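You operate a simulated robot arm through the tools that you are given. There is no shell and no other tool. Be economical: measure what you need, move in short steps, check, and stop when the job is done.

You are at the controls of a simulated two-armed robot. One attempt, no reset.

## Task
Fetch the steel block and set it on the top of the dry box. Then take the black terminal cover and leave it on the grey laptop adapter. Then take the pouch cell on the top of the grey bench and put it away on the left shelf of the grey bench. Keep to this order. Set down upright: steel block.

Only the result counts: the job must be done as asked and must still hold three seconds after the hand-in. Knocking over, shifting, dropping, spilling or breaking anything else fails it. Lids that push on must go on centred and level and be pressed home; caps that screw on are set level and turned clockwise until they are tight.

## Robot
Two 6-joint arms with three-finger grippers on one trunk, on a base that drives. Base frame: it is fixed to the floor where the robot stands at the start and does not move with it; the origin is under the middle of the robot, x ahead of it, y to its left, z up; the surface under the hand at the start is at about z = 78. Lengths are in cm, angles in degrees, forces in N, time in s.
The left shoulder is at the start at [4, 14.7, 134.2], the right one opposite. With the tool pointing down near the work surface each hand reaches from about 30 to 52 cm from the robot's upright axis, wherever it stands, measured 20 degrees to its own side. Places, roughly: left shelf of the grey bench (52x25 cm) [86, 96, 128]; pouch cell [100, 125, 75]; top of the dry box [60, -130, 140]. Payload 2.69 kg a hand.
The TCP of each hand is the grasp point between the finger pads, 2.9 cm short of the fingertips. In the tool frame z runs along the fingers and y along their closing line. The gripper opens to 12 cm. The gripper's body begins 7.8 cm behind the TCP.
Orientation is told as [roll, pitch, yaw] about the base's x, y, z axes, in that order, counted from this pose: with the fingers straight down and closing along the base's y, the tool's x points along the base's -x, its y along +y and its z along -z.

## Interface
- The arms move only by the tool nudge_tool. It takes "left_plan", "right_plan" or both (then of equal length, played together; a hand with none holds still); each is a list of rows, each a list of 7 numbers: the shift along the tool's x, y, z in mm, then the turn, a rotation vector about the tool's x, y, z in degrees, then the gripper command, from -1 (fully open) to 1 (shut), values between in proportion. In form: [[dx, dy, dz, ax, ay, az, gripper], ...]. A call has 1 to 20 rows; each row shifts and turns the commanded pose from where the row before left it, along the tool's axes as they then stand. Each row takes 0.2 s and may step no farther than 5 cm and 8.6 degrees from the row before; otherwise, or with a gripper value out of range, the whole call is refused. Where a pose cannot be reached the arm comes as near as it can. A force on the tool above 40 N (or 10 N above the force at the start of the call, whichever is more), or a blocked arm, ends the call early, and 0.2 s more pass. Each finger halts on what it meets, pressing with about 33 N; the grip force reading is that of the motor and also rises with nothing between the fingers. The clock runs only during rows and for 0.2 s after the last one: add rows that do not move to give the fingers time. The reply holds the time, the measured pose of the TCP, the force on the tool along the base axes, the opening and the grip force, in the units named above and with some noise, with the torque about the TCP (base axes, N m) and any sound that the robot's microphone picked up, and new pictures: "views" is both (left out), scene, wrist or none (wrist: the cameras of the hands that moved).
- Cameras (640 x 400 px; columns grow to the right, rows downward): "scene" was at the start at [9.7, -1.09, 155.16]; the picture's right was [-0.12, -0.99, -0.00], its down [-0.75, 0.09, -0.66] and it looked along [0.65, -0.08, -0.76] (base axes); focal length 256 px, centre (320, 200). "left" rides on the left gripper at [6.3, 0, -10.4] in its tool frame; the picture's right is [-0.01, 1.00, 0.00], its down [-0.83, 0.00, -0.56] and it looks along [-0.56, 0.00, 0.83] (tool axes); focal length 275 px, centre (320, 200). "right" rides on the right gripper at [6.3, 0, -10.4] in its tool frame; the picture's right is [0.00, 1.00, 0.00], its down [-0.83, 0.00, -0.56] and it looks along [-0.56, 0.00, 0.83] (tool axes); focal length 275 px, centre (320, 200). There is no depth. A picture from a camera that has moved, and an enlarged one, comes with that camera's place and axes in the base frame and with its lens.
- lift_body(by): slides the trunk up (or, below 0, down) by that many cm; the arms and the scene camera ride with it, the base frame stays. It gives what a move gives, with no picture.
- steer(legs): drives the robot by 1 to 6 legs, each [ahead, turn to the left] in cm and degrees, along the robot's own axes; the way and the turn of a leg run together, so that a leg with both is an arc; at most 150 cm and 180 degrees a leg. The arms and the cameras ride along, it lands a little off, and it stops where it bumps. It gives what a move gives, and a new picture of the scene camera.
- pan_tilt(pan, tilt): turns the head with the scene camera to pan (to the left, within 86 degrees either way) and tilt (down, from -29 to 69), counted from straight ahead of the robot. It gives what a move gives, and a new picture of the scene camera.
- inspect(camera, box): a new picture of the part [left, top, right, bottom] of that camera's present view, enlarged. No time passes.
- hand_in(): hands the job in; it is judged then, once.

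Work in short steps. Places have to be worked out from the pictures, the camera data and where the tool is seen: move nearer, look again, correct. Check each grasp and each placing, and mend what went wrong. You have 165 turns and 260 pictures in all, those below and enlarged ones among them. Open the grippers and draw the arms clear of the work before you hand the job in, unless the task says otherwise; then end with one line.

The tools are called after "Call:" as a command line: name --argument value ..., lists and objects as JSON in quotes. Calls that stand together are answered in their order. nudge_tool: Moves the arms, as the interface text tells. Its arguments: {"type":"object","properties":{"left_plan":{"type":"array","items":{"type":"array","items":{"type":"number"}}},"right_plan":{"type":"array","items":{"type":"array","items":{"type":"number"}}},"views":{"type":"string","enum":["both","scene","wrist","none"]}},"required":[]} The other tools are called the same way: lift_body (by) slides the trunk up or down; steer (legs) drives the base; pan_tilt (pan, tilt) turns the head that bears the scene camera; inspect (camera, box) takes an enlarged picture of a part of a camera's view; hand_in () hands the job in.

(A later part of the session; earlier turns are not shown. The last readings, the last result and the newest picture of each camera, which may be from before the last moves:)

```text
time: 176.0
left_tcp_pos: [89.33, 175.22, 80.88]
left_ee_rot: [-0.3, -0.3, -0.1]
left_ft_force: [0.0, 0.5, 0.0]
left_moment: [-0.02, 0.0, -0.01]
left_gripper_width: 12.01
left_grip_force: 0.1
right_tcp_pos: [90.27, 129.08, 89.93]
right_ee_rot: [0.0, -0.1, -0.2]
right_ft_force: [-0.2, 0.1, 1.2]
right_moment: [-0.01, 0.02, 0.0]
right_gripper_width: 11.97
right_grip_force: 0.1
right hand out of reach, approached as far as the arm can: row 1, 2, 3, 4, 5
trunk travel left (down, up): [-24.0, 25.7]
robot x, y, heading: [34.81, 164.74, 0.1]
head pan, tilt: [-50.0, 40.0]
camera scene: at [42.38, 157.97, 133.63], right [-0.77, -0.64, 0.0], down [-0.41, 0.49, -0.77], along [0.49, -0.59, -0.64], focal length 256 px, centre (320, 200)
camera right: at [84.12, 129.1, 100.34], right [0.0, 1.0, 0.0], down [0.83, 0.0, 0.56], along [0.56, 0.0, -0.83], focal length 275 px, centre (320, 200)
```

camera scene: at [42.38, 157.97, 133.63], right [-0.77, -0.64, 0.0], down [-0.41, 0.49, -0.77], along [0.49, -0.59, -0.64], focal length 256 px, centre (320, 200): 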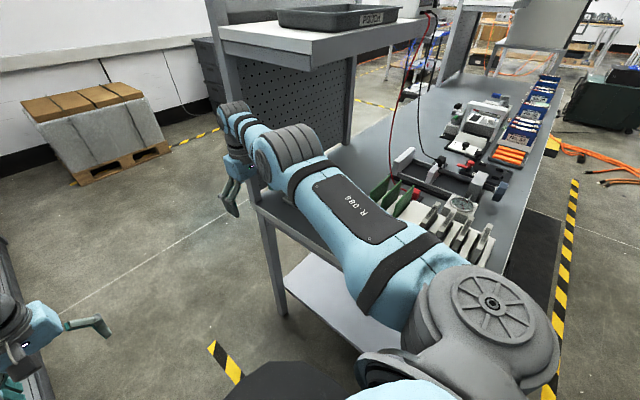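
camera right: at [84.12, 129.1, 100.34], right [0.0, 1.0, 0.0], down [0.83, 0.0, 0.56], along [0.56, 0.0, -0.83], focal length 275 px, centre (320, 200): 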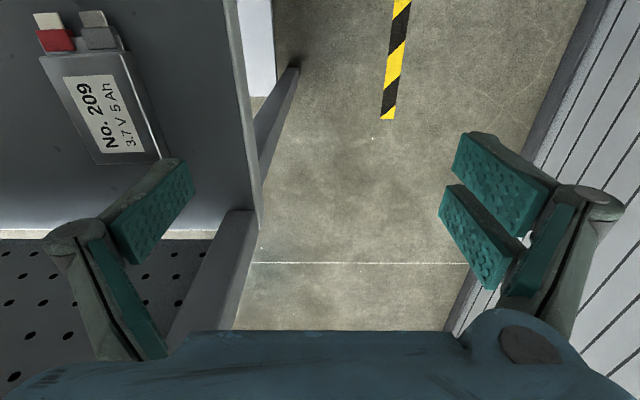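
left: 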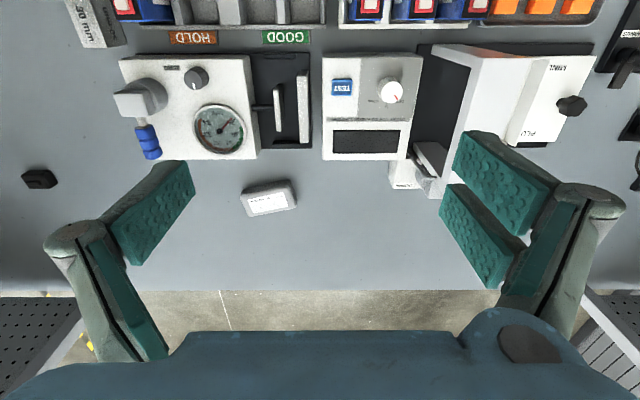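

Continuing the swing inward over the bench end.

Call:
nudge_tool --right_plan '[[26, -28, 0, 0, 0, 0, -1], [26, -30, 0, 0, 0, 0, -1], [26, -30, 0, 0, 0, 0, -1], [26, -30, 0, 0, 0, 0, -1], [26, -30, 0, 0, 0, 0, -1], [20, -25, 0, 0, 0, 0, -1], [0, 0, 0, 0, 0, 0, -1]]' --views "both"

```text
time: 177.6
left_tcp_pos: [89.46, 175.14, 80.85]
left_ee_rot: [-0.1, -0.1, -0.1]
left_ft_force: [-0.1, -0.4, 0.2]
left_moment: [0.03, 0.01, -0.02]
left_gripper_width: 11.99
left_grip_force: 0.0
right_tcp_pos: [79.95, 109.29, 89.83]
right_ee_rot: [0.0, 0.0, -0.1]
right_ft_force: [1.4, -0.2, 0.2]
right_moment: [-0.02, -0.01, -0.01]
right_gripper_width: 12.01
right_grip_force: 0.0
right hand out of reach, approached as far as the arm can: row 1, 2, 3, 4, 5
trunk travel left (down, up): [-24.0, 25.7]
robot x, y, heading: [34.98, 164.4, -0.0]
head pan, tilt: [-50.0, 40.0]
camera scene: at [42.4, 157.91, 133.63], right [-0.77, -0.64, 0.0], down [-0.41, 0.49, -0.77], along [0.49, -0.59, -0.64], focal length 256 px, centre (320, 200)
camera right: at [73.86, 109.44, 100.28], right [0.0, 1.0, 0.0], down [0.83, 0.0, 0.56], along [0.56, 0.0, -0.83], focal length 275 px, centre (320, 200)
```

scene: 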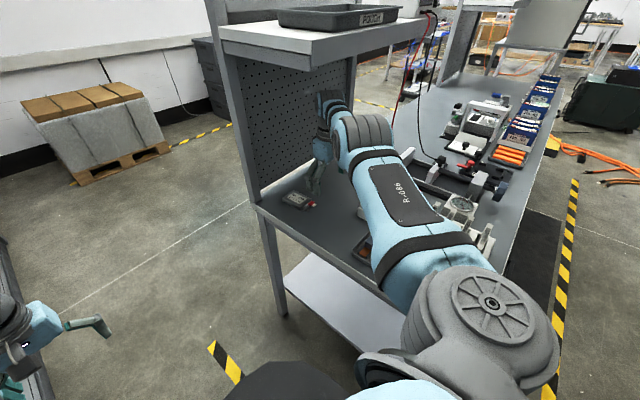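
right: 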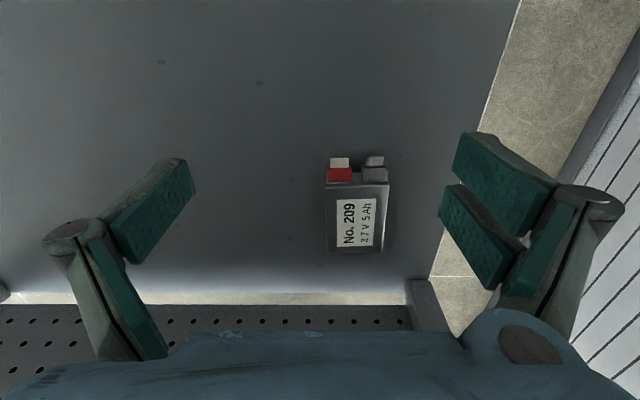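

The cell centre refines to [90.3, 112.7]. I'll drive forward 10.5 cm and shift y by +3.4 cm.

Call:
steer --legs '[[10.5, 0]]'

Call:
nudge_tool --right_plan '[[0, 17, 0, 0, 0, 0, -0.6], [0, 17, 0, 0, 0, 0, -0.6], [0, 0, 0, 0, 0, 0, -0.6]]' --views "wrist"

```text
time: 178.8
left_tcp_pos: [99.65, 175.05, 80.88]
left_ee_rot: [-0.1, -0.3, -0.1]
left_ft_force: [-1.2, -0.4, 0.1]
left_moment: [-0.03, -0.02, -0.04]
left_gripper_width: 12.0
left_grip_force: 0.1
right_tcp_pos: [90.37, 109.43, 90.0]
right_ee_rot: [0.0, 0.0, -0.2]
right_ft_force: [-0.1, -0.2, -0.3]
right_moment: [-0.03, -0.04, 0.02]
right_gripper_width: 11.98
right_grip_force: 0.1
trunk travel left (down, up): [-24.0, 25.7]
robot x, y, heading: [45.57, 164.8, -0.0]
head pan, tilt: [-50.0, 40.0]
camera scene: at [52.62, 157.88, 133.64], right [-0.77, -0.64, 0.0], down [-0.41, 0.49, -0.77], along [0.49, -0.59, -0.64], focal length 256 px, centre (320, 200)
```

scene: 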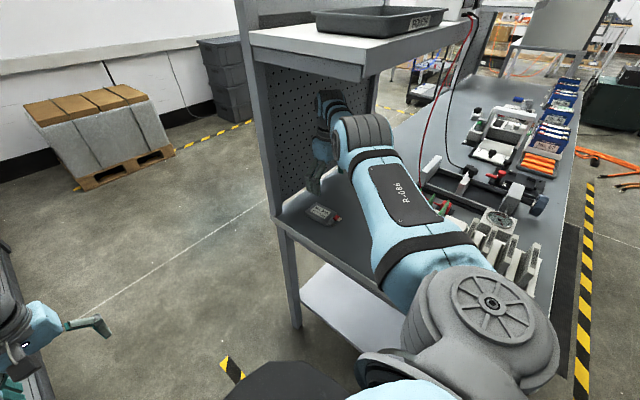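

```text
time: 179.6
left_tcp_pos: [99.71, 175.09, 80.87]
left_ee_rot: [0.0, -0.2, 0.0]
left_ft_force: [0.1, 0.0, -0.2]
left_moment: [0.01, 0.02, 0.0]
left_gripper_width: 12.01
left_grip_force: 0.0
right_tcp_pos: [92.08, 111.58, 89.84]
right_ee_rot: [0.1, 0.0, -0.1]
right_ft_force: [0.7, 0.2, 0.0]
right_moment: [0.02, -0.01, 0.0]
right_gripper_width: 9.59
right_grip_force: 0.0
right hand out of reach, approached as far as the arm can: row 1, 2
trunk travel left (down, up): [-24.0, 25.7]
robot x, y, heading: [44.93, 164.52, -0.2]
head pan, tilt: [-50.0, 40.0]
camera right: at [85.91, 111.55, 100.31], right [0.0, 1.0, 0.0], down [0.83, 0.0, 0.55], along [0.55, 0.0, -0.83], focal length 275 px, centre (320, 200)
```

right: 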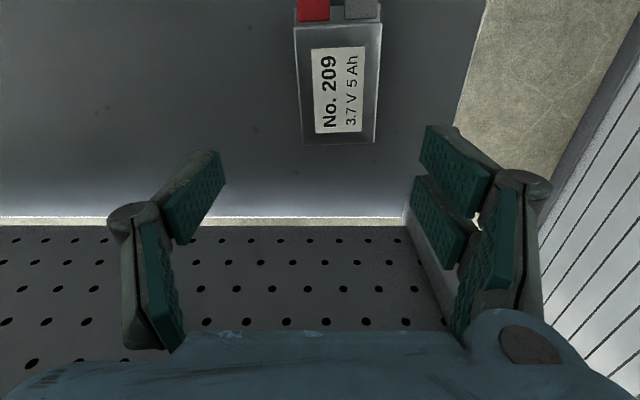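

Cell centre is about [90.1, 112.9]. I'll descend while correcting, and stop just above.

Call:
nudge_tool --right_plan '[[0, 0, 30, 0, 0, 0, -0.6], [10, 6, 15, 0, 0, 0, -0.6], [9, 7, 5, 0, 0, 0, -0.6], [0, 0, 0, 0, 0, 0, -0.6]]' --views "wrist"

```text
time: 180.6
left_tcp_pos: [99.76, 175.06, 80.92]
left_ee_rot: [-0.1, -0.2, -0.1]
left_ft_force: [0.7, 0.3, 0.3]
left_moment: [-0.01, -0.06, 0.02]
left_gripper_width: 12.03
left_grip_force: 0.0
right_tcp_pos: [91.74, 111.55, 84.81]
right_ee_rot: [0.2, 0.0, -0.2]
right_ft_force: [-0.3, 0.9, -0.7]
right_moment: [0.03, -0.03, 0.03]
right_gripper_width: 9.6
right_grip_force: 0.1
right hand out of reach, approached as far as the arm can: row 2, 3
trunk travel left (down, up): [-24.0, 25.7]
robot x, y, heading: [45.14, 164.42, -0.1]
head pan, tilt: [-50.0, 40.0]
camera right: at [85.69, 111.6, 95.15], right [0.0, 1.0, 0.0], down [0.83, 0.0, 0.55], along [0.55, 0.0, -0.83], focal length 275 px, centre (320, 200)
```

right: 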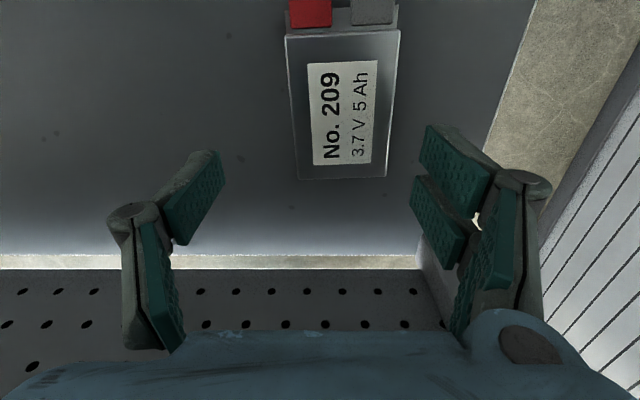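

The arm is at a limit there, so I'll use the base for the fine correction: turn left 1.5° and back up 2.9 cm.

Call:
steer --legs '[[-2.9, 1.5]]'

Call:
inspect --camera "right" --box '[0, 0, 640, 400]'

```text
time: 181.4
left_tcp_pos: [96.85, 176.5, 80.72]
left_ee_rot: [0.0, -0.1, 1.3]
left_ft_force: [0.1, 0.7, -0.3]
left_moment: [0.02, 0.05, -0.01]
left_gripper_width: 11.99
left_grip_force: 0.1
right_tcp_pos: [90.45, 112.71, 84.58]
right_ee_rot: [0.1, 0.3, 1.4]
right_ft_force: [0.3, -0.5, 0.0]
right_moment: [-0.02, 0.05, 0.02]
right_gripper_width: 9.57
right_grip_force: 0.1
trunk travel left (down, up): [-24.0, 25.7]
robot x, y, heading: [42.26, 164.33, 1.6]
head pan, tilt: [-50.0, 40.0]
camera scene: at [50.48, 157.95, 133.59], right [-0.75, -0.66, 0.0], down [-0.43, 0.48, -0.76], along [0.5, -0.57, -0.65], focal length 256 px, centre (320, 200)
```

scene: 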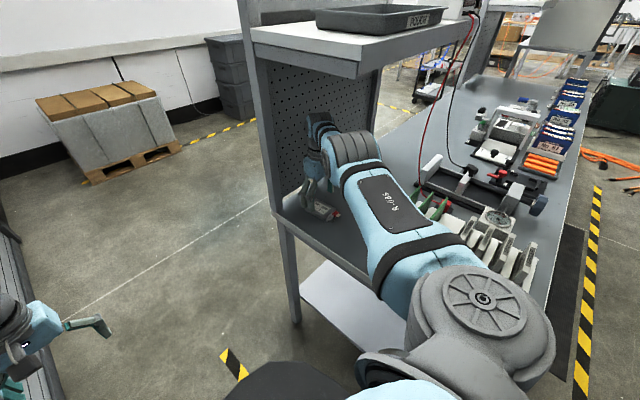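

```text
1.00 times, centred on (320, 200) of right (not enlarged: the box is as wide or as high as the picture)
camera zoom: at [84.47, 112.6, 94.98], right [-0.03, 1.0, 0.0], down [0.83, 0.02, 0.55], along [0.55, 0.02, -0.83], focal length 275 px, centre (320, 200)
```

zoom: 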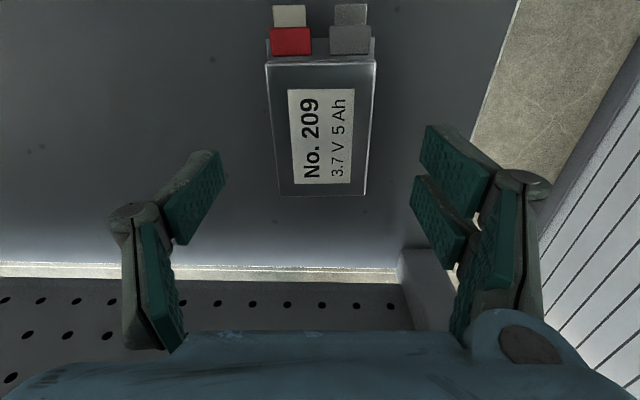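

The cell is centred between the fingers. I'll lower by trunk to about z 81.2.

Call:
lift_body --by -3.4

Call:
nudge_tool --right_plan '[[0, 0, 0, 0, 0, 0, 0], [0, 0, 0, 0, 0, 0, 0.15], [0, 0, 0, 0, 0, 0, 0.3], [0, 0, 0, 0, 0, 0, 0.3]]' --views "wrist"

```text
time: 182.2
left_tcp_pos: [96.43, 176.65, 77.58]
left_ee_rot: [-0.1, -0.4, 1.4]
left_ft_force: [-0.7, -0.2, 0.0]
left_moment: [-0.02, 0.01, 0.03]
left_gripper_width: 12.0
left_grip_force: 0.0
right_tcp_pos: [90.29, 112.78, 81.42]
right_ee_rot: [0.1, 0.1, 1.4]
right_ft_force: [0.7, -0.5, 0.1]
right_moment: [0.03, 0.0, -0.01]
right_gripper_width: 9.62
right_grip_force: 0.2
trunk travel left (down, up): [-20.6, 29.1]
robot x, y, heading: [42.41, 164.74, 1.2]
head pan, tilt: [-50.0, 40.0]
```

```text
time: 183.2
left_tcp_pos: [96.48, 176.52, 77.48]
left_ee_rot: [-0.2, -0.2, 1.4]
left_ft_force: [0.1, -1.4, 1.1]
left_moment: [-0.02, 0.0, 0.01]
left_gripper_width: 12.01
left_grip_force: 0.1
right_tcp_pos: [90.26, 112.74, 81.37]
right_ee_rot: [0.1, 0.2, 1.3]
right_ft_force: [0.7, 0.2, 0.5]
right_moment: [0.0, 0.03, 0.0]
right_gripper_width: 5.73
right_grip_force: 32.9
trunk travel left (down, up): [-20.6, 29.1]
robot x, y, heading: [42.55, 164.51, 1.3]
head pan, tilt: [-50.0, 40.0]
camera right: at [84.16, 112.65, 91.79], right [-0.03, 1.0, 0.0], down [0.83, 0.02, 0.55], along [0.55, 0.02, -0.83], focal length 275 px, centre (320, 200)
```

right: 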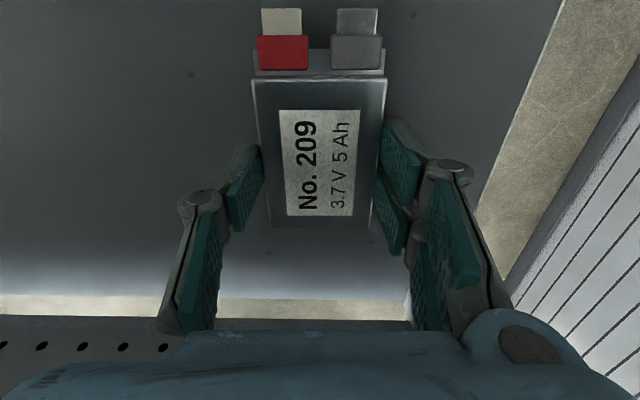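

Gripped at 5.73 cm, but the pads only overlap the top. I'll reopen slightly, go 3 mm lower and regrip for a firmer hold.

Call:
nudge_tool --right_plan '[[0, 0, 0, 0, 0, 0, -0.1], [0, 0, 0, 0, 0, 0, -0.1]]' --views "none"

Call:
lift_body --by -0.35

Call:
nudge_tool --right_plan '[[0, 0, 0, 0, 0, 0, 0.15], [0, 0, 0, 0, 0, 0, 0.3], [0, 0, 0, 0, 0, 0, 0.3]]' --views "none"

Call:
lift_body --by 4

Call:
inspect --camera "right" --box '[0, 0, 640, 400]'

```text
time: 183.8
left_tcp_pos: [96.65, 176.54, 77.53]
left_ee_rot: [-0.1, -0.2, 1.4]
left_ft_force: [0.9, 0.0, -1.0]
left_moment: [-0.02, 0.0, 0.03]
left_gripper_width: 12.01
left_grip_force: 0.2
right_tcp_pos: [90.36, 112.75, 81.28]
right_ee_rot: [0.1, 0.0, 1.4]
right_ft_force: [0.0, 0.0, 0.3]
right_moment: [0.01, 0.0, -0.01]
right_gripper_width: 6.61
right_grip_force: 0.2
trunk travel left (down, up): [-20.6, 29.1]
robot x, y, heading: [42.22, 164.73, 1.5]
head pan, tilt: [-50.0, 40.0]
```

```text
time: 184.3
left_tcp_pos: [96.6, 176.5, 77.13]
left_ee_rot: [0.0, -0.2, 1.4]
left_ft_force: [-0.7, 0.2, 0.0]
left_moment: [0.01, 0.0, -0.03]
left_gripper_width: 12.01
left_grip_force: 0.0
right_tcp_pos: [90.28, 112.88, 80.94]
right_ee_rot: [0.1, 0.1, 1.4]
right_ft_force: [0.1, -0.4, -0.1]
right_moment: [-0.01, -0.01, -0.01]
right_gripper_width: 6.62
right_grip_force: 0.1
trunk travel left (down, up): [-20.3, 29.5]
robot x, y, heading: [42.71, 164.38, 1.3]
head pan, tilt: [-50.0, 40.0]
```

```text
time: 185.1
left_tcp_pos: [96.61, 176.52, 77.06]
left_ee_rot: [-0.1, -0.2, 1.4]
left_ft_force: [-0.6, -0.4, 0.2]
left_moment: [0.02, 0.01, -0.02]
left_gripper_width: 12.03
left_grip_force: 0.0
right_tcp_pos: [90.38, 112.79, 81.0]
right_ee_rot: [0.0, 0.1, 1.4]
right_ft_force: [-0.7, 0.6, 1.6]
right_moment: [-0.03, -0.01, -0.02]
right_gripper_width: 5.77
right_grip_force: 33.5
trunk travel left (down, up): [-20.3, 29.5]
robot x, y, heading: [42.38, 164.35, 1.3]
head pan, tilt: [-50.0, 40.0]
```

```text
time: 185.9
left_tcp_pos: [96.67, 176.41, 81.1]
left_ee_rot: [-0.1, -0.2, 1.3]
left_ft_force: [1.4, 0.5, 0.0]
left_moment: [0.01, -0.02, -0.02]
left_gripper_width: 11.98
left_grip_force: 0.1
right_tcp_pos: [90.31, 112.84, 85.03]
right_ee_rot: [0.1, 0.0, 1.4]
right_ft_force: [-0.3, -0.2, -1.5]
right_moment: [0.01, 0.0, -0.02]
right_gripper_width: 5.73
right_grip_force: 33.3
trunk travel left (down, up): [-24.3, 25.5]
robot x, y, heading: [42.42, 164.91, 1.2]
head pan, tilt: [-50.0, 40.0]
```

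```text
1.00 times, centred on (320, 200) of right (not enlarged: the box is as wide or as high as the picture)
camera zoom: at [84.2, 112.63, 95.39], right [-0.03, 1.0, 0.0], down [0.83, 0.02, 0.55], along [0.55, 0.02, -0.83], focal length 275 px, centre (320, 200)
```

zoom: 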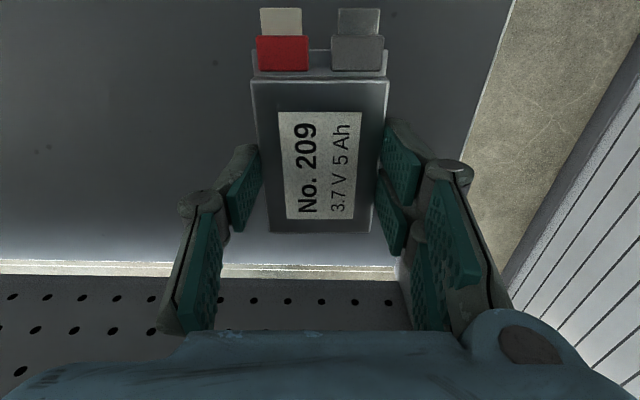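

The cell is lifted. To clear the tray rim on the shelf I'll need the tilted grip again, so I'll set the cell back down, tilt the hand 32° forward and regrip.

Call:
lift_body --by -4

Call:
nudge_tool --right_plan '[[0, 0, 0, 0, 0, 0, 0], [0, 0, 0, 0, 0, 0, -0.2], [0, 0, -6, 0, 0, 0, -0.2], [0, 0, 0, 0, -8, 0, -0.2], [0, 0, 0, 0, -8, 0, -0.2], [0, 0, 0, 0, -8, 0, -0.2], [0, 0, 0, 0, -8, 0, -0.2], [0, 0, 0, 0, 0, 0, -0.2]]' --views "both"

```text
time: 186.8
left_tcp_pos: [96.49, 176.45, 77.13]
left_ee_rot: [-0.1, -0.2, 1.5]
left_ft_force: [-0.7, -0.4, -0.2]
left_moment: [0.03, 0.0, 0.01]
left_gripper_width: 12.0
left_grip_force: 0.1
right_tcp_pos: [90.28, 112.88, 81.05]
right_ee_rot: [0.1, 0.1, 1.3]
right_ft_force: [0.4, 0.3, 0.0]
right_moment: [0.01, -0.01, 0.03]
right_gripper_width: 5.75
right_grip_force: 32.5
trunk travel left (down, up): [-20.3, 29.5]
robot x, y, heading: [42.13, 164.79, 1.2]
head pan, tilt: [-50.0, 40.0]
```

```text
time: 188.6
left_tcp_pos: [96.37, 176.55, 77.26]
left_ee_rot: [-0.2, -0.5, 1.3]
left_ft_force: [-0.1, -0.2, 0.2]
left_moment: [-0.01, -0.01, -0.01]
left_gripper_width: 11.99
left_grip_force: 0.0
right_tcp_pos: [96.45, 107.58, 81.12]
right_ee_rot: [0.0, -32.1, 1.4]
right_ft_force: [-7.1, 4.1, 15.1]
right_moment: [0.77, 0.34, 0.31]
right_gripper_width: 7.95
right_grip_force: 5.3
right hand out of reach, approached as far as the arm can: row 4, 5, 6, 7
trunk travel left (down, up): [-20.3, 29.5]
robot x, y, heading: [42.65, 164.74, 1.7]
head pan, tilt: [-50.0, 40.0]
camera scene: at [49.65, 158.35, 129.95], right [-0.75, -0.66, 0.0], down [-0.42, 0.48, -0.77], along [0.51, -0.58, -0.64], focal length 256 px, centre (320, 200)
camera right: at [85.77, 107.33, 86.57], right [-0.03, 1.0, 0.0], down [0.41, 0.01, 0.91], along [0.91, 0.02, -0.41], focal length 275 px, centre (320, 200)
```

scene: 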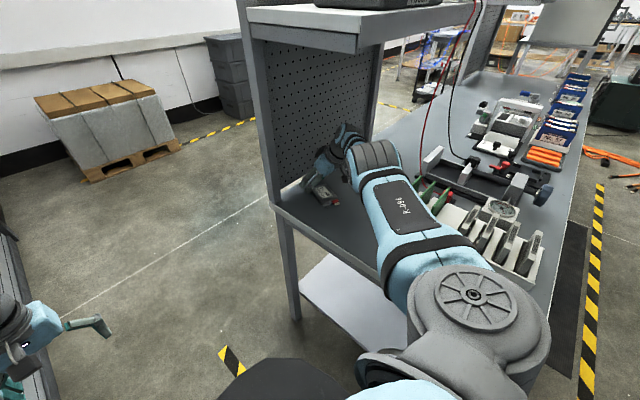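
right: 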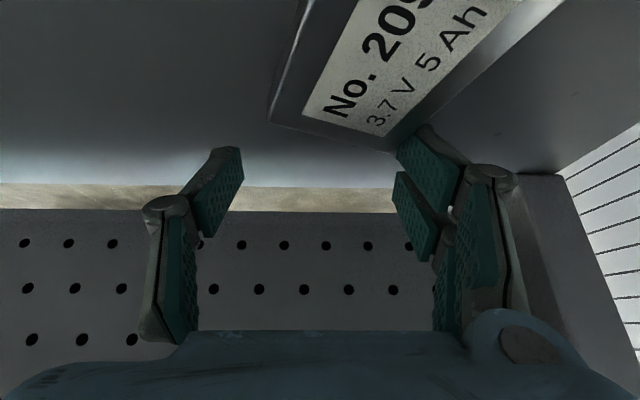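

The arm slid at its limit and nudged the cell round. I'll raise straight up now and reassess.

Call:
lift_body --by 8

Call:
inspect --camera "right" --box '[0, 0, 640, 400]'

Call:
inspect --camera "scene" --box '[280, 100, 420, 230]'

```text
time: 189.8
left_tcp_pos: [96.58, 176.5, 85.02]
left_ee_rot: [-0.2, -0.2, 1.4]
left_ft_force: [0.2, -0.9, -1.2]
left_moment: [0.02, 0.0, -0.02]
left_gripper_width: 11.97
left_grip_force: 0.0
right_tcp_pos: [96.59, 107.37, 88.6]
right_ee_rot: [0.2, -31.7, 1.4]
right_ft_force: [-0.2, -0.1, 0.9]
right_moment: [0.03, -0.01, -0.02]
right_gripper_width: 7.2
right_grip_force: 0.0
trunk travel left (down, up): [-28.3, 21.5]
robot x, y, heading: [42.42, 164.66, 1.6]
head pan, tilt: [-50.0, 40.0]
```

```text
1.00 times, centred on (320, 200) of right (not enlarged: the box is as wide or as high as the picture)
camera zoom: at [85.99, 107.16, 94.19], right [-0.03, 1.0, 0.0], down [0.41, 0.01, 0.91], along [0.91, 0.03, -0.41], focal length 275 px, centre (320, 200)
```

zoom: 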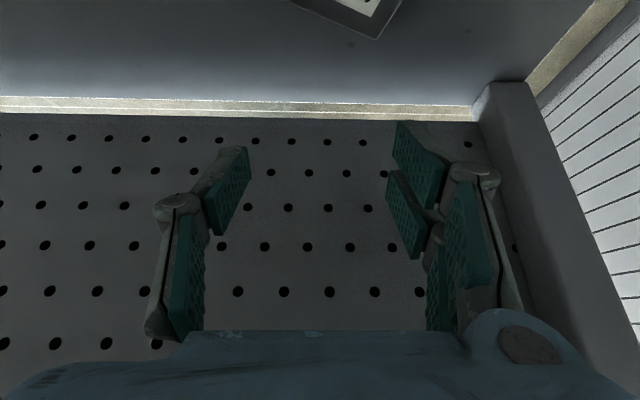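

```text
3.08 times, centred on (350, 165) of scene
camera zoom: at [50.01, 158.04, 137.83], right [-0.75, -0.66, 0.0], down [-0.43, 0.48, -0.77], along [0.51, -0.57, -0.64], focal length 788 px, centre (228, 308)
```

zoom: 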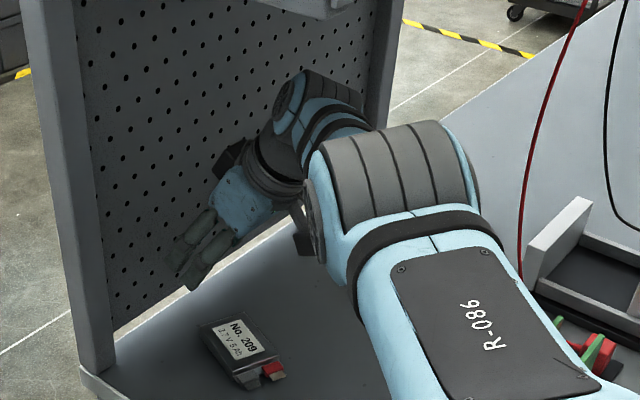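

The cell has turned to about -22° yaw, centred near [91.3, 109.5]. The arm is locked near straight because the shoulder is too low. I'll raise the trunk in stages while lowering the hand, which frees the elbow.

Call:
lift_body --by 5

Call:
nudge_tool --right_plan '[[18, 0, 25, 0, 0, 0, -0.2], [18, 0, 20, 0, 0, 0, -0.2], [0, 0, 0, 0, 0, 0, -0.2]]' --views "none"

```text
time: 190.7
left_tcp_pos: [96.53, 176.47, 90.03]
left_ee_rot: [0.0, -0.2, 1.4]
left_ft_force: [-0.2, -0.4, -0.8]
left_moment: [-0.01, -0.02, 0.04]
left_gripper_width: 12.01
left_grip_force: 0.1
right_tcp_pos: [96.78, 107.55, 93.61]
right_ee_rot: [0.3, -31.8, 1.3]
right_ft_force: [-0.2, -0.4, -0.6]
right_moment: [-0.01, -0.01, -0.02]
right_gripper_width: 7.19
right_grip_force: 0.1
trunk travel left (down, up): [-33.3, 16.5]
robot x, y, heading: [42.26, 164.58, 1.6]
head pan, tilt: [-50.0, 40.0]
```

```text
time: 191.5
left_tcp_pos: [96.5, 176.47, 90.05]
left_ee_rot: [-0.1, -0.2, 1.4]
left_ft_force: [-0.1, -0.2, 0.2]
left_moment: [0.0, 0.0, 0.0]
left_gripper_width: 12.0
left_grip_force: 0.1
right_tcp_pos: [95.8, 108.01, 87.83]
right_ee_rot: [0.2, -31.7, 1.3]
right_ft_force: [-0.9, 0.1, 0.5]
right_moment: [0.0, 0.01, 0.0]
right_gripper_width: 7.2
right_grip_force: 0.1
right hand out of reach, approached as far as the arm can: row 1
trunk travel left (down, up): [-33.3, 16.5]
robot x, y, heading: [42.04, 165.08, 1.2]
head pan, tilt: [-50.0, 40.0]
```

Row 2 succeeded. Another stage, also pulling back in x.

Call:
lift_body --by 4.5

Call:
nudge_tool --right_plan '[[13.3, 0, 21.2, 0, 0, 0, -0.2], [30.2, 0, 10.6, 0, 0, 0, -0.2], [25.5, 5, -16, 0, 0, 0, -0.2], [25.5, 5, -16, 0, 0, 0, -0.2], [0, 0, 0, 0, 0, 0, -0.2]]' --views "both"

```text
time: 192.3
left_tcp_pos: [96.67, 176.45, 94.43]
left_ee_rot: [0.0, -0.2, 1.4]
left_ft_force: [-0.1, -0.2, -0.3]
left_moment: [0.0, -0.01, 0.0]
left_gripper_width: 11.99
left_grip_force: 0.1
right_tcp_pos: [95.83, 108.13, 92.42]
right_ee_rot: [0.2, -31.8, 1.2]
right_ft_force: [-0.1, -0.4, -0.1]
right_moment: [-0.03, 0.01, -0.05]
right_gripper_width: 7.21
right_grip_force: 0.1
trunk travel left (down, up): [-37.8, 12.0]
robot x, y, heading: [42.27, 164.9, 1.4]
head pan, tilt: [-50.0, 40.0]
```

```text
time: 193.5
left_tcp_pos: [96.6, 176.47, 94.64]
left_ee_rot: [-0.2, -0.2, 1.5]
left_ft_force: [0.5, 0.8, 0.0]
left_moment: [0.04, 0.01, 0.01]
left_gripper_width: 11.99
left_grip_force: 0.0
right_tcp_pos: [87.26, 109.52, 87.55]
right_ee_rot: [0.2, -31.8, 1.3]
right_ft_force: [0.8, -0.5, 0.4]
right_moment: [0.0, -0.02, -0.02]
right_gripper_width: 7.19
right_grip_force: 0.1
right hand out of reach, approached as far as the arm can: row 1
trunk travel left (down, up): [-37.8, 12.0]
robot x, y, heading: [42.58, 164.38, 1.6]
head pan, tilt: [-50.0, 40.0]
camera scene: at [50.12, 158.04, 147.29], right [-0.75, -0.66, 0.0], down [-0.43, 0.48, -0.77], along [0.51, -0.57, -0.64], focal length 256 px, centre (320, 200)
camera right: at [76.57, 109.3, 93.07], right [-0.03, 1.0, 0.0], down [0.41, 0.01, 0.91], along [0.91, 0.03, -0.41], focal length 275 px, centre (320, 200)
```

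scene: 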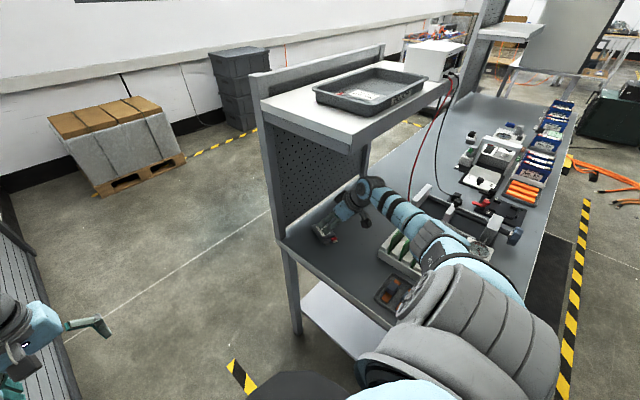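
right: 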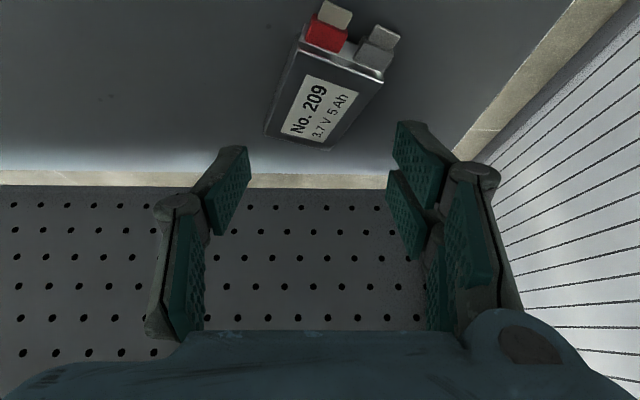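

The arm is free now. I'll yaw the hand by -23° to line up with the cell, and open wider.

Call:
nudge_tool --right_plan '[[0, 0, 0, 4.08, 0, 6.53, -0.5], [0, 0, 0, 4.08, 0, 6.53, -0.5], [0, 0, 0, 4.08, 0, 6.53, -0.5], [0, 0, 0, 0, 0, 0, -0.5]]' --views "wrist"

```text
time: 194.5
left_tcp_pos: [96.62, 176.48, 94.53]
left_ee_rot: [-0.1, -0.2, 1.4]
left_ft_force: [-0.6, 0.5, 0.0]
left_moment: [0.01, -0.03, 0.0]
left_gripper_width: 11.97
left_grip_force: 0.0
right_tcp_pos: [87.18, 109.61, 87.57]
right_ee_rot: [0.0, -31.8, -21.8]
right_ft_force: [-0.7, 0.0, 0.0]
right_moment: [-0.02, 0.0, -0.02]
right_gripper_width: 9.01
right_grip_force: 0.0
trunk travel left (down, up): [-37.8, 12.0]
robot x, y, heading: [42.43, 164.57, 1.2]
head pan, tilt: [-50.0, 40.0]
camera right: at [77.28, 113.67, 93.05], right [0.37, 0.93, 0.0], down [0.39, -0.15, 0.91], along [0.85, -0.33, -0.41], focal length 275 px, centre (320, 200)
```

right: 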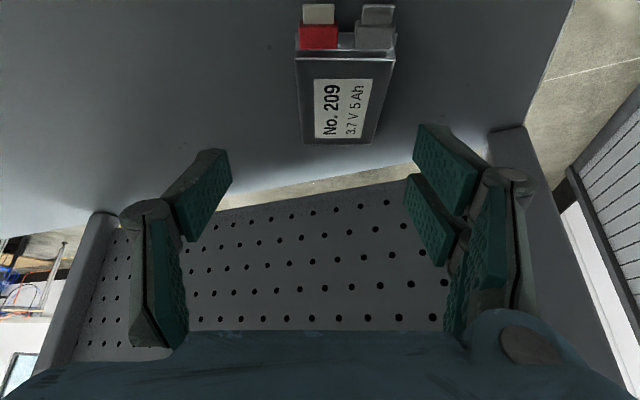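

Aligned. I'll move in with two rows and verify before the final drop.

Call:
nudge_tool --right_plan '[[3, 9, 25, 0, 0, 0, -0.5], [3, 9, 23, 0, 0, 0, -0.5], [0, 0, 0, 0, 0, 0, -0.5]]' --views "wrist"

```text
time: 195.3
left_tcp_pos: [96.47, 176.5, 94.53]
left_ee_rot: [0.0, -0.3, 1.4]
left_ft_force: [-0.6, 0.3, 0.2]
left_moment: [0.01, -0.01, -0.01]
left_gripper_width: 12.0
left_grip_force: 0.0
right_tcp_pos: [89.83, 110.6, 83.14]
right_ee_rot: [0.0, -31.8, -21.7]
right_ft_force: [1.1, -0.5, 0.6]
right_moment: [0.01, 0.03, 0.01]
right_gripper_width: 9.01
right_grip_force: 0.1
trunk travel left (down, up): [-37.8, 12.0]
robot x, y, heading: [42.63, 164.66, 1.5]
head pan, tilt: [-50.0, 40.0]
camera right: at [79.8, 114.55, 88.64], right [0.37, 0.93, 0.0], down [0.39, -0.15, 0.91], along [0.85, -0.33, -0.41], focal length 275 px, centre (320, 200)
```

right: 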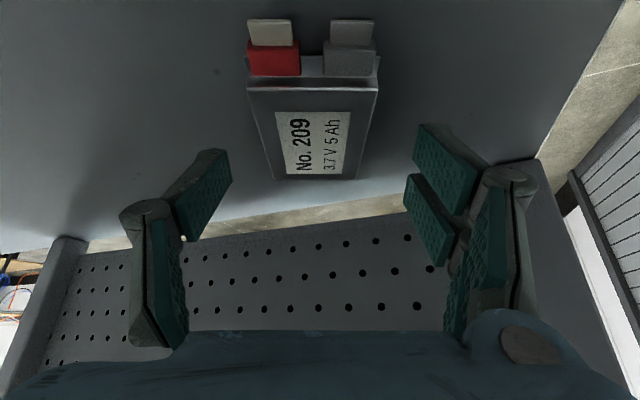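

Centred. Final descent and close.

Call:
nudge_tool --right_plan '[[2, 0, 11, 0, 0, 0, -0.5], [2, 0, 10.5, 0, 0, 0, -0.5], [0, 0, 0, 0, 0, 0, -0.3], [0, 0, 0, 0, 0, 0, 0], [0, 0, 0, 0, 0, 0, 0.3], [0, 0, 0, 0, 0, 0, 0.3]]' --views "wrist"

```text
time: 196.7
left_tcp_pos: [96.37, 176.79, 94.49]
left_ee_rot: [-0.4, -0.4, 1.5]
left_ft_force: [-0.5, -0.2, 0.3]
left_moment: [0.05, 0.02, -0.01]
left_gripper_width: 12.01
left_grip_force: 0.1
right_tcp_pos: [90.47, 110.56, 81.47]
right_ee_rot: [0.1, -32.2, -21.6]
right_ft_force: [3.2, 5.4, 17.3]
right_moment: [0.65, -0.38, 0.08]
right_gripper_width: 5.74
right_grip_force: 33.1
trunk travel left (down, up): [-37.8, 12.0]
robot x, y, heading: [42.44, 164.45, 1.5]
head pan, tilt: [-50.0, 40.0]
camera right: at [80.52, 114.65, 86.94], right [0.36, 0.93, 0.0], down [0.38, -0.15, 0.91], along [0.85, -0.33, -0.41], focal length 275 px, centre (320, 200)
```

right: 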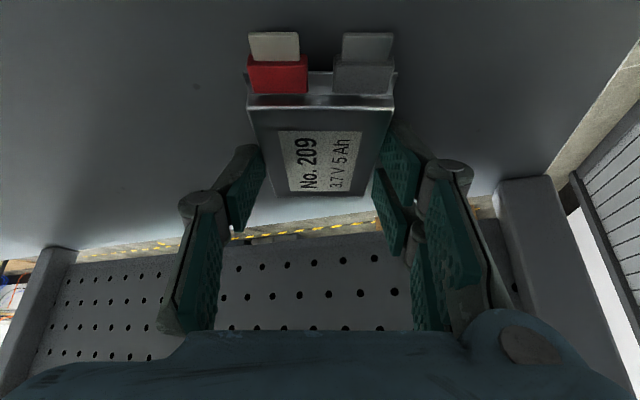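

Gripped (5.74 cm). I'll lift 5 cm with the trunk and check the hold.

Call:
lift_body --by 5

Call:
inspect --camera "right" --box '[0, 0, 640, 400]'

Call:
pan_tilt --pan -45 --tilt 45

```text
time: 197.7
left_tcp_pos: [96.57, 176.55, 99.62]
left_ee_rot: [-0.1, -0.3, 1.4]
left_ft_force: [-0.5, 0.2, 0.1]
left_moment: [0.04, 0.0, 0.01]
left_gripper_width: 12.0
left_grip_force: 0.0
right_tcp_pos: [90.51, 110.31, 86.12]
right_ee_rot: [0.0, -31.6, -21.8]
right_ft_force: [0.4, -0.1, -1.5]
right_moment: [0.01, -0.02, -0.06]
right_gripper_width: 5.71
right_grip_force: 33.2
trunk travel left (down, up): [-42.8, 7.0]
robot x, y, heading: [42.52, 164.45, 1.5]
head pan, tilt: [-50.0, 40.0]
```

```text
1.00 times, centred on (320, 200) of right (not enlarged: the box is as wide or as high as the picture)
camera zoom: at [80.52, 114.35, 91.7], right [0.37, 0.93, 0.0], down [0.39, -0.15, 0.91], along [0.85, -0.33, -0.42], focal length 275 px, centre (320, 200)
```

zoom: 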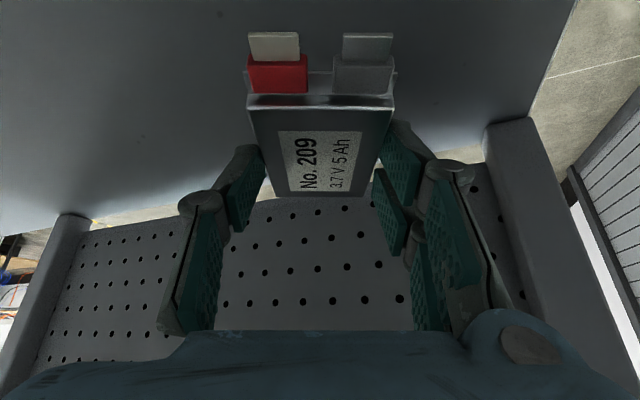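

```text
time: 198.3
left_tcp_pos: [96.59, 176.52, 99.63]
left_ee_rot: [-0.2, -0.3, 1.3]
left_ft_force: [-0.5, -0.3, -0.6]
left_moment: [0.01, -0.01, 0.01]
left_gripper_width: 12.03
left_grip_force: 0.0
right_tcp_pos: [90.44, 110.37, 86.21]
right_ee_rot: [0.1, -31.7, -21.7]
right_ft_force: [-0.3, 0.6, -0.5]
right_moment: [0.01, 0.01, 0.01]
right_gripper_width: 5.71
right_grip_force: 33.1
trunk travel left (down, up): [-42.8, 7.0]
robot x, y, heading: [42.29, 164.76, 1.6]
head pan, tilt: [-45.0, 45.0]
camera scene: at [50.33, 158.76, 151.64], right [-0.69, -0.72, 0.0], down [-0.51, 0.49, -0.71], along [0.51, -0.49, -0.71], focal length 256 px, centre (320, 200)
```

scene: 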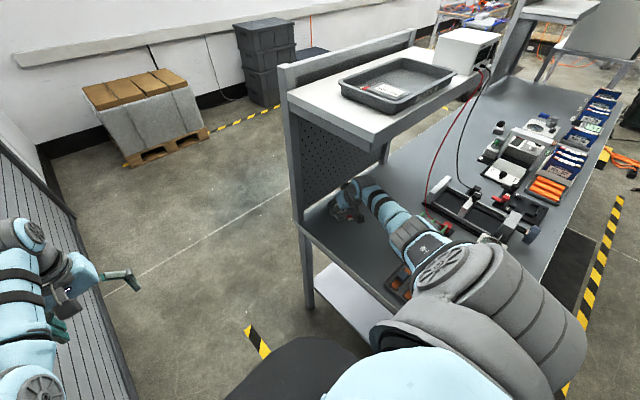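

The cell is held level. I'll pull it back in x away from the post, then out over the bench end.

Call:
nudge_tool --right_plan '[[31.4, -15, -19.6, 0, 0, 0, 0.3], [31.4, -15, -19.6, 0, 0, 0, 0.3], [12.7, 37, -8, 0, 0, 0, 0.3], [12.7, 37, -8, 0, 0, 0, 0.3], [12.7, 37, -8, 0, 0, 0, 0.3], [12.7, 37, -8, 0, 0, 0, 0.3], [0, 0, 0, 0, 0, 0, 0.3]]' --views "both"

```text
time: 199.9
left_tcp_pos: [96.61, 176.44, 99.6]
left_ee_rot: [-0.1, -0.1, 1.4]
left_ft_force: [-0.8, -0.3, 0.0]
left_moment: [0.02, 0.05, 0.0]
left_gripper_width: 12.0
left_grip_force: 0.2
right_tcp_pos: [82.37, 126.35, 86.38]
right_ee_rot: [0.1, -31.7, -21.8]
right_ft_force: [-0.3, 0.2, -1.1]
right_moment: [0.02, 0.03, -0.06]
right_gripper_width: 5.72
right_grip_force: 33.2
trunk travel left (down, up): [-42.8, 7.0]
robot x, y, heading: [42.57, 164.65, 1.5]
head pan, tilt: [-45.0, 45.0]
camera scene: at [50.33, 158.79, 151.64], right [-0.69, -0.72, 0.0], down [-0.51, 0.49, -0.71], along [0.51, -0.49, -0.71], focal length 256 px, centre (320, 200)
camera right: at [72.41, 130.38, 91.91], right [0.37, 0.93, 0.0], down [0.39, -0.15, 0.91], along [0.85, -0.33, -0.41], focal length 275 px, centre (320, 200)
```

scene: 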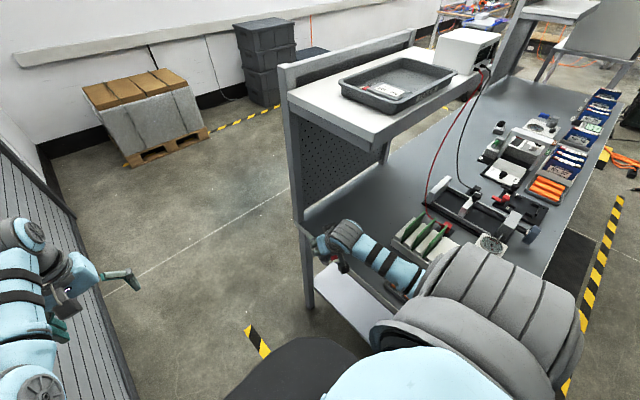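
right: 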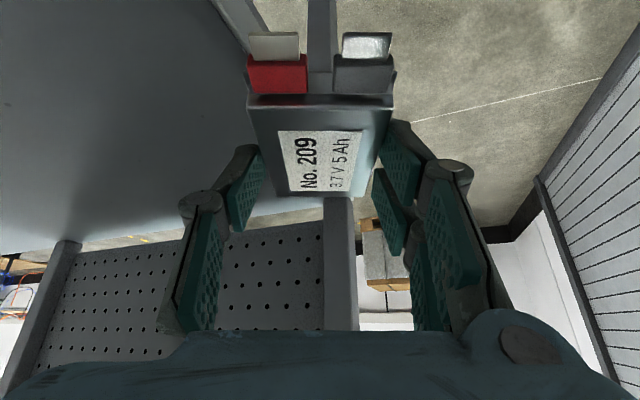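

Clear of the bench. I'll move further out and yaw the hand back to straight ahead.

Call:
nudge_tool --right_plan '[[12.7, 37, -8, 0, 0, 0, 0.3], [12.7, 37, -8, 0, 0, 0, 0.3], [12.7, 37, -8, 0, 0, 0, 0.3], [12.7, 37, -8, 0, 0, 0, 0.3], [0, 0, 0, -4.08, 0, -6.53, 0.3], [0, 0, 0, -4.08, 0, -6.53, 0.3], [0, 0, 0, -4.08, 0, -6.53, 0.3], [0, 0, 0, 0, 0, 0, 0.3]]' --views "none"

Call:
lift_body --by 7

```text
time: 201.7
left_tcp_pos: [96.58, 176.53, 99.55]
left_ee_rot: [-0.1, -0.2, 1.4]
left_ft_force: [0.0, 0.1, -0.4]
left_moment: [0.01, 0.02, 0.03]
left_gripper_width: 11.99
left_grip_force: 0.1
right_tcp_pos: [82.21, 142.17, 86.38]
right_ee_rot: [0.2, -31.9, 1.3]
right_ft_force: [-1.0, -0.5, -3.0]
right_moment: [0.0, 0.05, 0.01]
right_gripper_width: 5.72
right_grip_force: 33.0
trunk travel left (down, up): [-42.8, 7.0]
robot x, y, heading: [42.27, 164.79, 1.3]
head pan, tilt: [-45.0, 45.0]
```

```text
time: 202.8
left_tcp_pos: [96.55, 176.55, 106.43]
left_ee_rot: [-0.2, -0.2, 1.4]
left_ft_force: [0.2, -0.7, 0.4]
left_moment: [0.02, 0.03, 0.01]
left_gripper_width: 12.01
left_grip_force: 0.0
right_tcp_pos: [82.17, 142.05, 93.13]
right_ee_rot: [0.2, -31.8, 1.3]
right_ft_force: [-0.6, 0.2, -1.4]
right_moment: [0.01, 0.03, -0.01]
right_gripper_width: 5.72
right_grip_force: 32.7
trunk travel left (down, up): [-49.7, 0.0]
robot x, y, heading: [42.48, 164.18, 1.3]
head pan, tilt: [-45.0, 45.0]
```

Now I'll raise the hand high while extending forward, as I did with the block.

Call:
nudge_tool --right_plan '[[-35, 0, -27.7, 0, 0, 0, 0.3], [-35, 0, -27.7, 0, 0, 0, 0.3], [-35, 0, -27.7, 0, 0, 0, 0.3], [-35, 0, -27.7, 0, 0, 0, 0.3], [-35, 0, -27.7, 0, 0, 0, 0.3], [-35, 0, -27.7, 0, 0, 0, 0.3], [-35, 0, -27.7, 0, 0, 0, 0.3], [-35, 0, -27.7, 0, 0, 0, 0.3], [-35, 0, -27.7, 0, 0, 0, 0.3], [-35, 0, -27.7, 0, 0, 0, 0.3], [-30, 0, -27.7, 0, 0, 0, 0.3], [-25, 0, -27.7, 0, 0, 0, 0.3], [0, 0, 0, 0, 0, 0, 0.3]]' --views "none"

```text
time: 205.6
left_tcp_pos: [96.6, 176.59, 106.59]
left_ee_rot: [-0.1, -0.2, 1.4]
left_ft_force: [0.2, 1.0, 1.3]
left_moment: [0.01, 0.01, -0.03]
left_gripper_width: 12.01
left_grip_force: 0.0
right_tcp_pos: [104.47, 141.39, 137.97]
right_ee_rot: [0.1, -31.8, 1.3]
right_ft_force: [-0.5, 0.8, -1.8]
right_moment: [-0.01, -0.01, 0.02]
right_gripper_width: 5.71
right_grip_force: 32.7
right hand out of reach, approached as far as the arm can: row 5, 6, 7, 8, 9
trunk travel left (down, up): [-49.7, 0.0]
robot x, y, heading: [42.44, 164.29, 1.3]
head pan, tilt: [-45.0, 45.0]
```

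Up a bit more.

Call:
nudge_tool --right_plan '[[-16, 0, -25, 0, 0, 0, 0.3], [-16, 0, -25, 0, 0, 0, 0.3], [-16, 0, -25, 0, 0, 0, 0.3], [-8, 0, -12.5, 0, 0, 0, 0.3], [0, 0, 0, 0, 0, 0, 0.3]]' --views "both"

```text
time: 206.8
left_tcp_pos: [96.64, 176.56, 106.42]
left_ee_rot: [-0.1, -0.2, 1.4]
left_ft_force: [0.6, 0.1, 0.0]
left_moment: [0.01, -0.01, -0.01]
left_gripper_width: 12.02
left_grip_force: 0.2
right_tcp_pos: [103.24, 141.44, 147.41]
right_ee_rot: [0.2, -31.8, 1.2]
right_ft_force: [-0.1, 0.1, -1.5]
right_moment: [-0.03, 0.01, 0.01]
right_gripper_width: 5.72
right_grip_force: 32.5
right hand out of reach, approached as far as the arm can: row 3, 4
trunk travel left (down, up): [-49.7, 0.0]
robot x, y, heading: [42.47, 164.16, 1.2]
head pan, tilt: [-45.0, 45.0]
camera scene: at [50.37, 158.8, 158.5], right [-0.69, -0.72, 0.0], down [-0.51, 0.49, -0.71], along [0.51, -0.49, -0.71], focal length 256 px, centre (320, 200)
camera right: at [92.6, 141.08, 152.84], right [-0.03, 1.0, 0.0], down [0.41, 0.01, 0.91], along [0.91, 0.03, -0.41], focal length 275 px, centre (320, 200)
```

scene: 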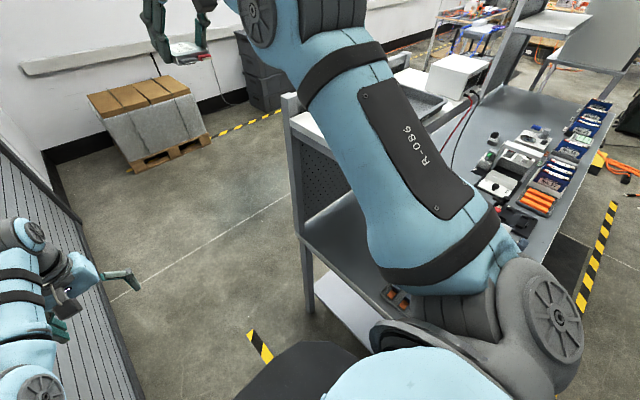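
right: 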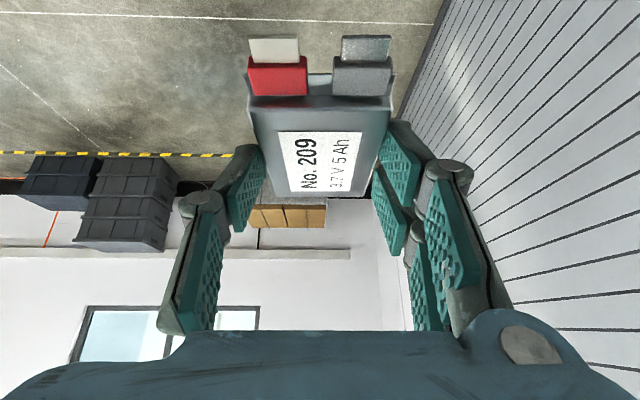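

The hand is at z 147. Before turning in the corridor I need to judge the base clearance, so I'll look down at both sides.

Call:
pan_tilt --pan -86 --tilt 69

Call:
pan_tilt --pan 60 --tilt 69

```text
time: 207.9
left_tcp_pos: [96.67, 176.51, 106.5]
left_ee_rot: [-0.1, -0.2, 1.4]
left_ft_force: [-0.8, 0.7, -0.2]
left_moment: [0.0, -0.03, 0.0]
left_gripper_width: 11.98
left_grip_force: 0.1
right_tcp_pos: [103.34, 141.34, 147.29]
right_ee_rot: [0.2, -31.8, 1.3]
right_ft_force: [-0.1, 0.5, -1.2]
right_moment: [-0.02, 0.01, 0.01]
right_gripper_width: 5.74
right_grip_force: 32.8
trunk travel left (down, up): [-49.7, 0.0]
robot x, y, heading: [42.52, 164.46, 1.4]
head pan, tilt: [-85.9, 68.8]
camera scene: at [44.97, 158.85, 155.62], right [-1.0, -0.1, 0.0], down [-0.09, 0.93, -0.36], along [0.03, -0.36, -0.93], focal length 256 px, centre (320, 200)
```

scene: 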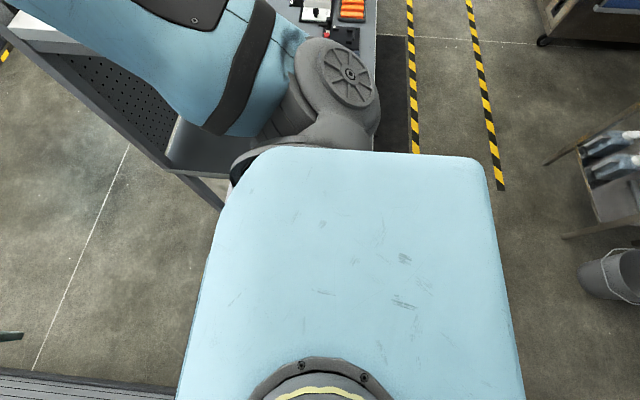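

```text
time: 210.2
left_tcp_pos: [96.69, 176.5, 106.51]
left_ee_rot: [-0.2, -0.3, 1.4]
left_ft_force: [0.3, 0.4, 0.7]
left_moment: [-0.02, 0.02, 0.01]
left_gripper_width: 11.99
left_grip_force: 0.0
right_tcp_pos: [103.33, 141.28, 147.2]
right_ee_rot: [0.1, -31.8, 1.3]
right_ft_force: [0.2, 0.1, -1.6]
right_moment: [0.01, 0.02, -0.02]
right_gripper_width: 5.75
right_grip_force: 33.1
trunk travel left (down, up): [-49.7, 0.0]
robot x, y, heading: [42.27, 164.51, 1.3]
head pan, tilt: [60.0, 68.8]
camera scene: at [47.11, 169.32, 155.62], right [0.88, -0.48, 0.0], down [-0.45, -0.82, -0.36], along [0.17, 0.32, -0.93], focal length 256 px, centre (320, 200)
```

scene: 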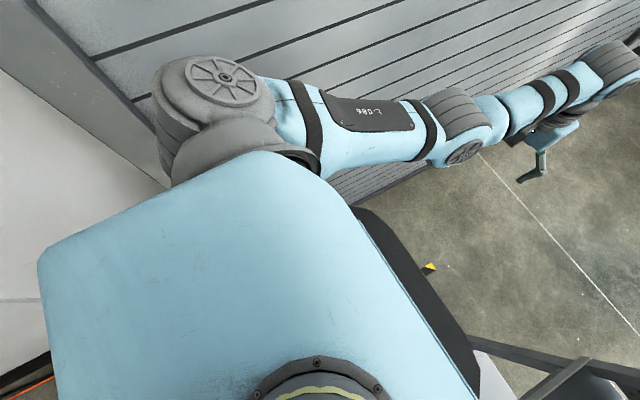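

The base is too large to rotate here, so I'll keep the robot where it is and swing the right arm over the shelf, yawing the hand toward -y as it goes. First half of the arc:

Call:
nudge_tool --right_plan '[[8, -37.2, -0.8, 3.98, 0, 6.36, 0.3], [3.8, -37.8, 1.8, 3.98, 0, 6.36, 0.3], [-0.4, -37.8, 4.4, 3.98, 0, 6.36, 0.3], [3.5, -37.5, 2, 3.98, 0, 6.36, 0.3], [-0.7, -37.4, 4.6, 3.98, 0, 6.36, 0.3], [-4.9, -36.7, 7.2, 3.98, 0, 6.36, 0.3], [0, 0, 0, 0, 0, 0, 0.3]]' --views "wrist"

Call:
pan_tilt --pan -55 --tilt 35

```text
time: 211.8
left_tcp_pos: [96.56, 176.46, 106.45]
left_ee_rot: [-0.2, -0.2, 1.4]
left_ft_force: [0.6, -0.2, 0.2]
left_moment: [-0.01, -0.01, 0.02]
left_gripper_width: 12.0
left_grip_force: 0.1
right_tcp_pos: [98.04, 119.42, 145.75]
right_ee_rot: [-0.2, -31.6, -43.6]
right_ft_force: [-0.1, 0.5, -1.9]
right_moment: [0.04, 0.04, 0.0]
right_gripper_width: 5.73
right_grip_force: 33.2
right hand out of reach, approached as far as the arm can: row 1, 3, 4
trunk travel left (down, up): [-49.7, 0.0]
robot x, y, heading: [42.26, 164.82, 1.4]
head pan, tilt: [60.0, 68.8]
camera right: at [90.35, 127.03, 151.46], right [0.69, 0.73, 0.0], down [0.3, -0.28, 0.91], along [0.66, -0.63, -0.42], focal length 275 px, centre (320, 200)
```

right: 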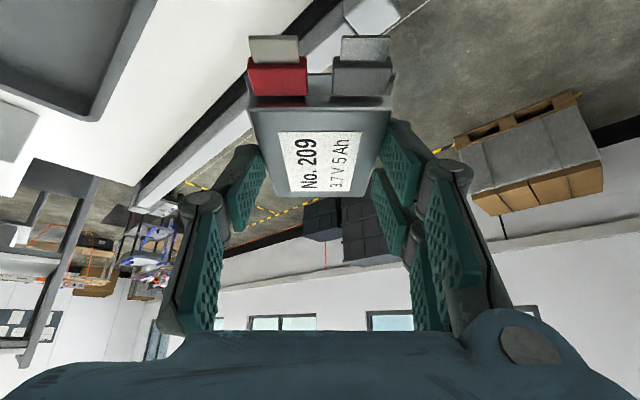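

```text
time: 213.7
left_tcp_pos: [96.51, 176.61, 106.45]
left_ee_rot: [-0.1, -0.3, 1.4]
left_ft_force: [-0.6, 0.0, 0.2]
left_moment: [0.02, -0.02, 0.02]
left_gripper_width: 11.99
left_grip_force: 0.1
right_tcp_pos: [98.08, 119.53, 145.77]
right_ee_rot: [-0.1, -31.6, -43.5]
right_ft_force: [-0.1, -0.3, -0.8]
right_moment: [0.01, 0.02, 0.0]
right_gripper_width: 5.72
right_grip_force: 33.2
trunk travel left (down, up): [-49.7, 0.0]
robot x, y, heading: [42.69, 164.46, 1.6]
head pan, tilt: [-55.0, 35.0]
camera scene: at [49.67, 157.3, 159.98], right [-0.8, -0.59, 0.0], down [-0.34, 0.46, -0.82], along [0.49, -0.66, -0.57], focal length 256 px, centre (320, 200)
```

scene: 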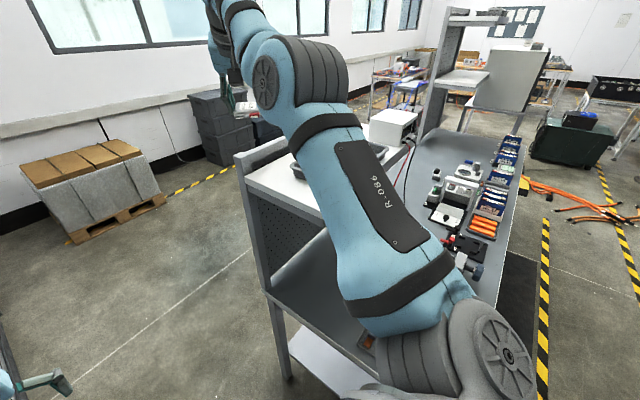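

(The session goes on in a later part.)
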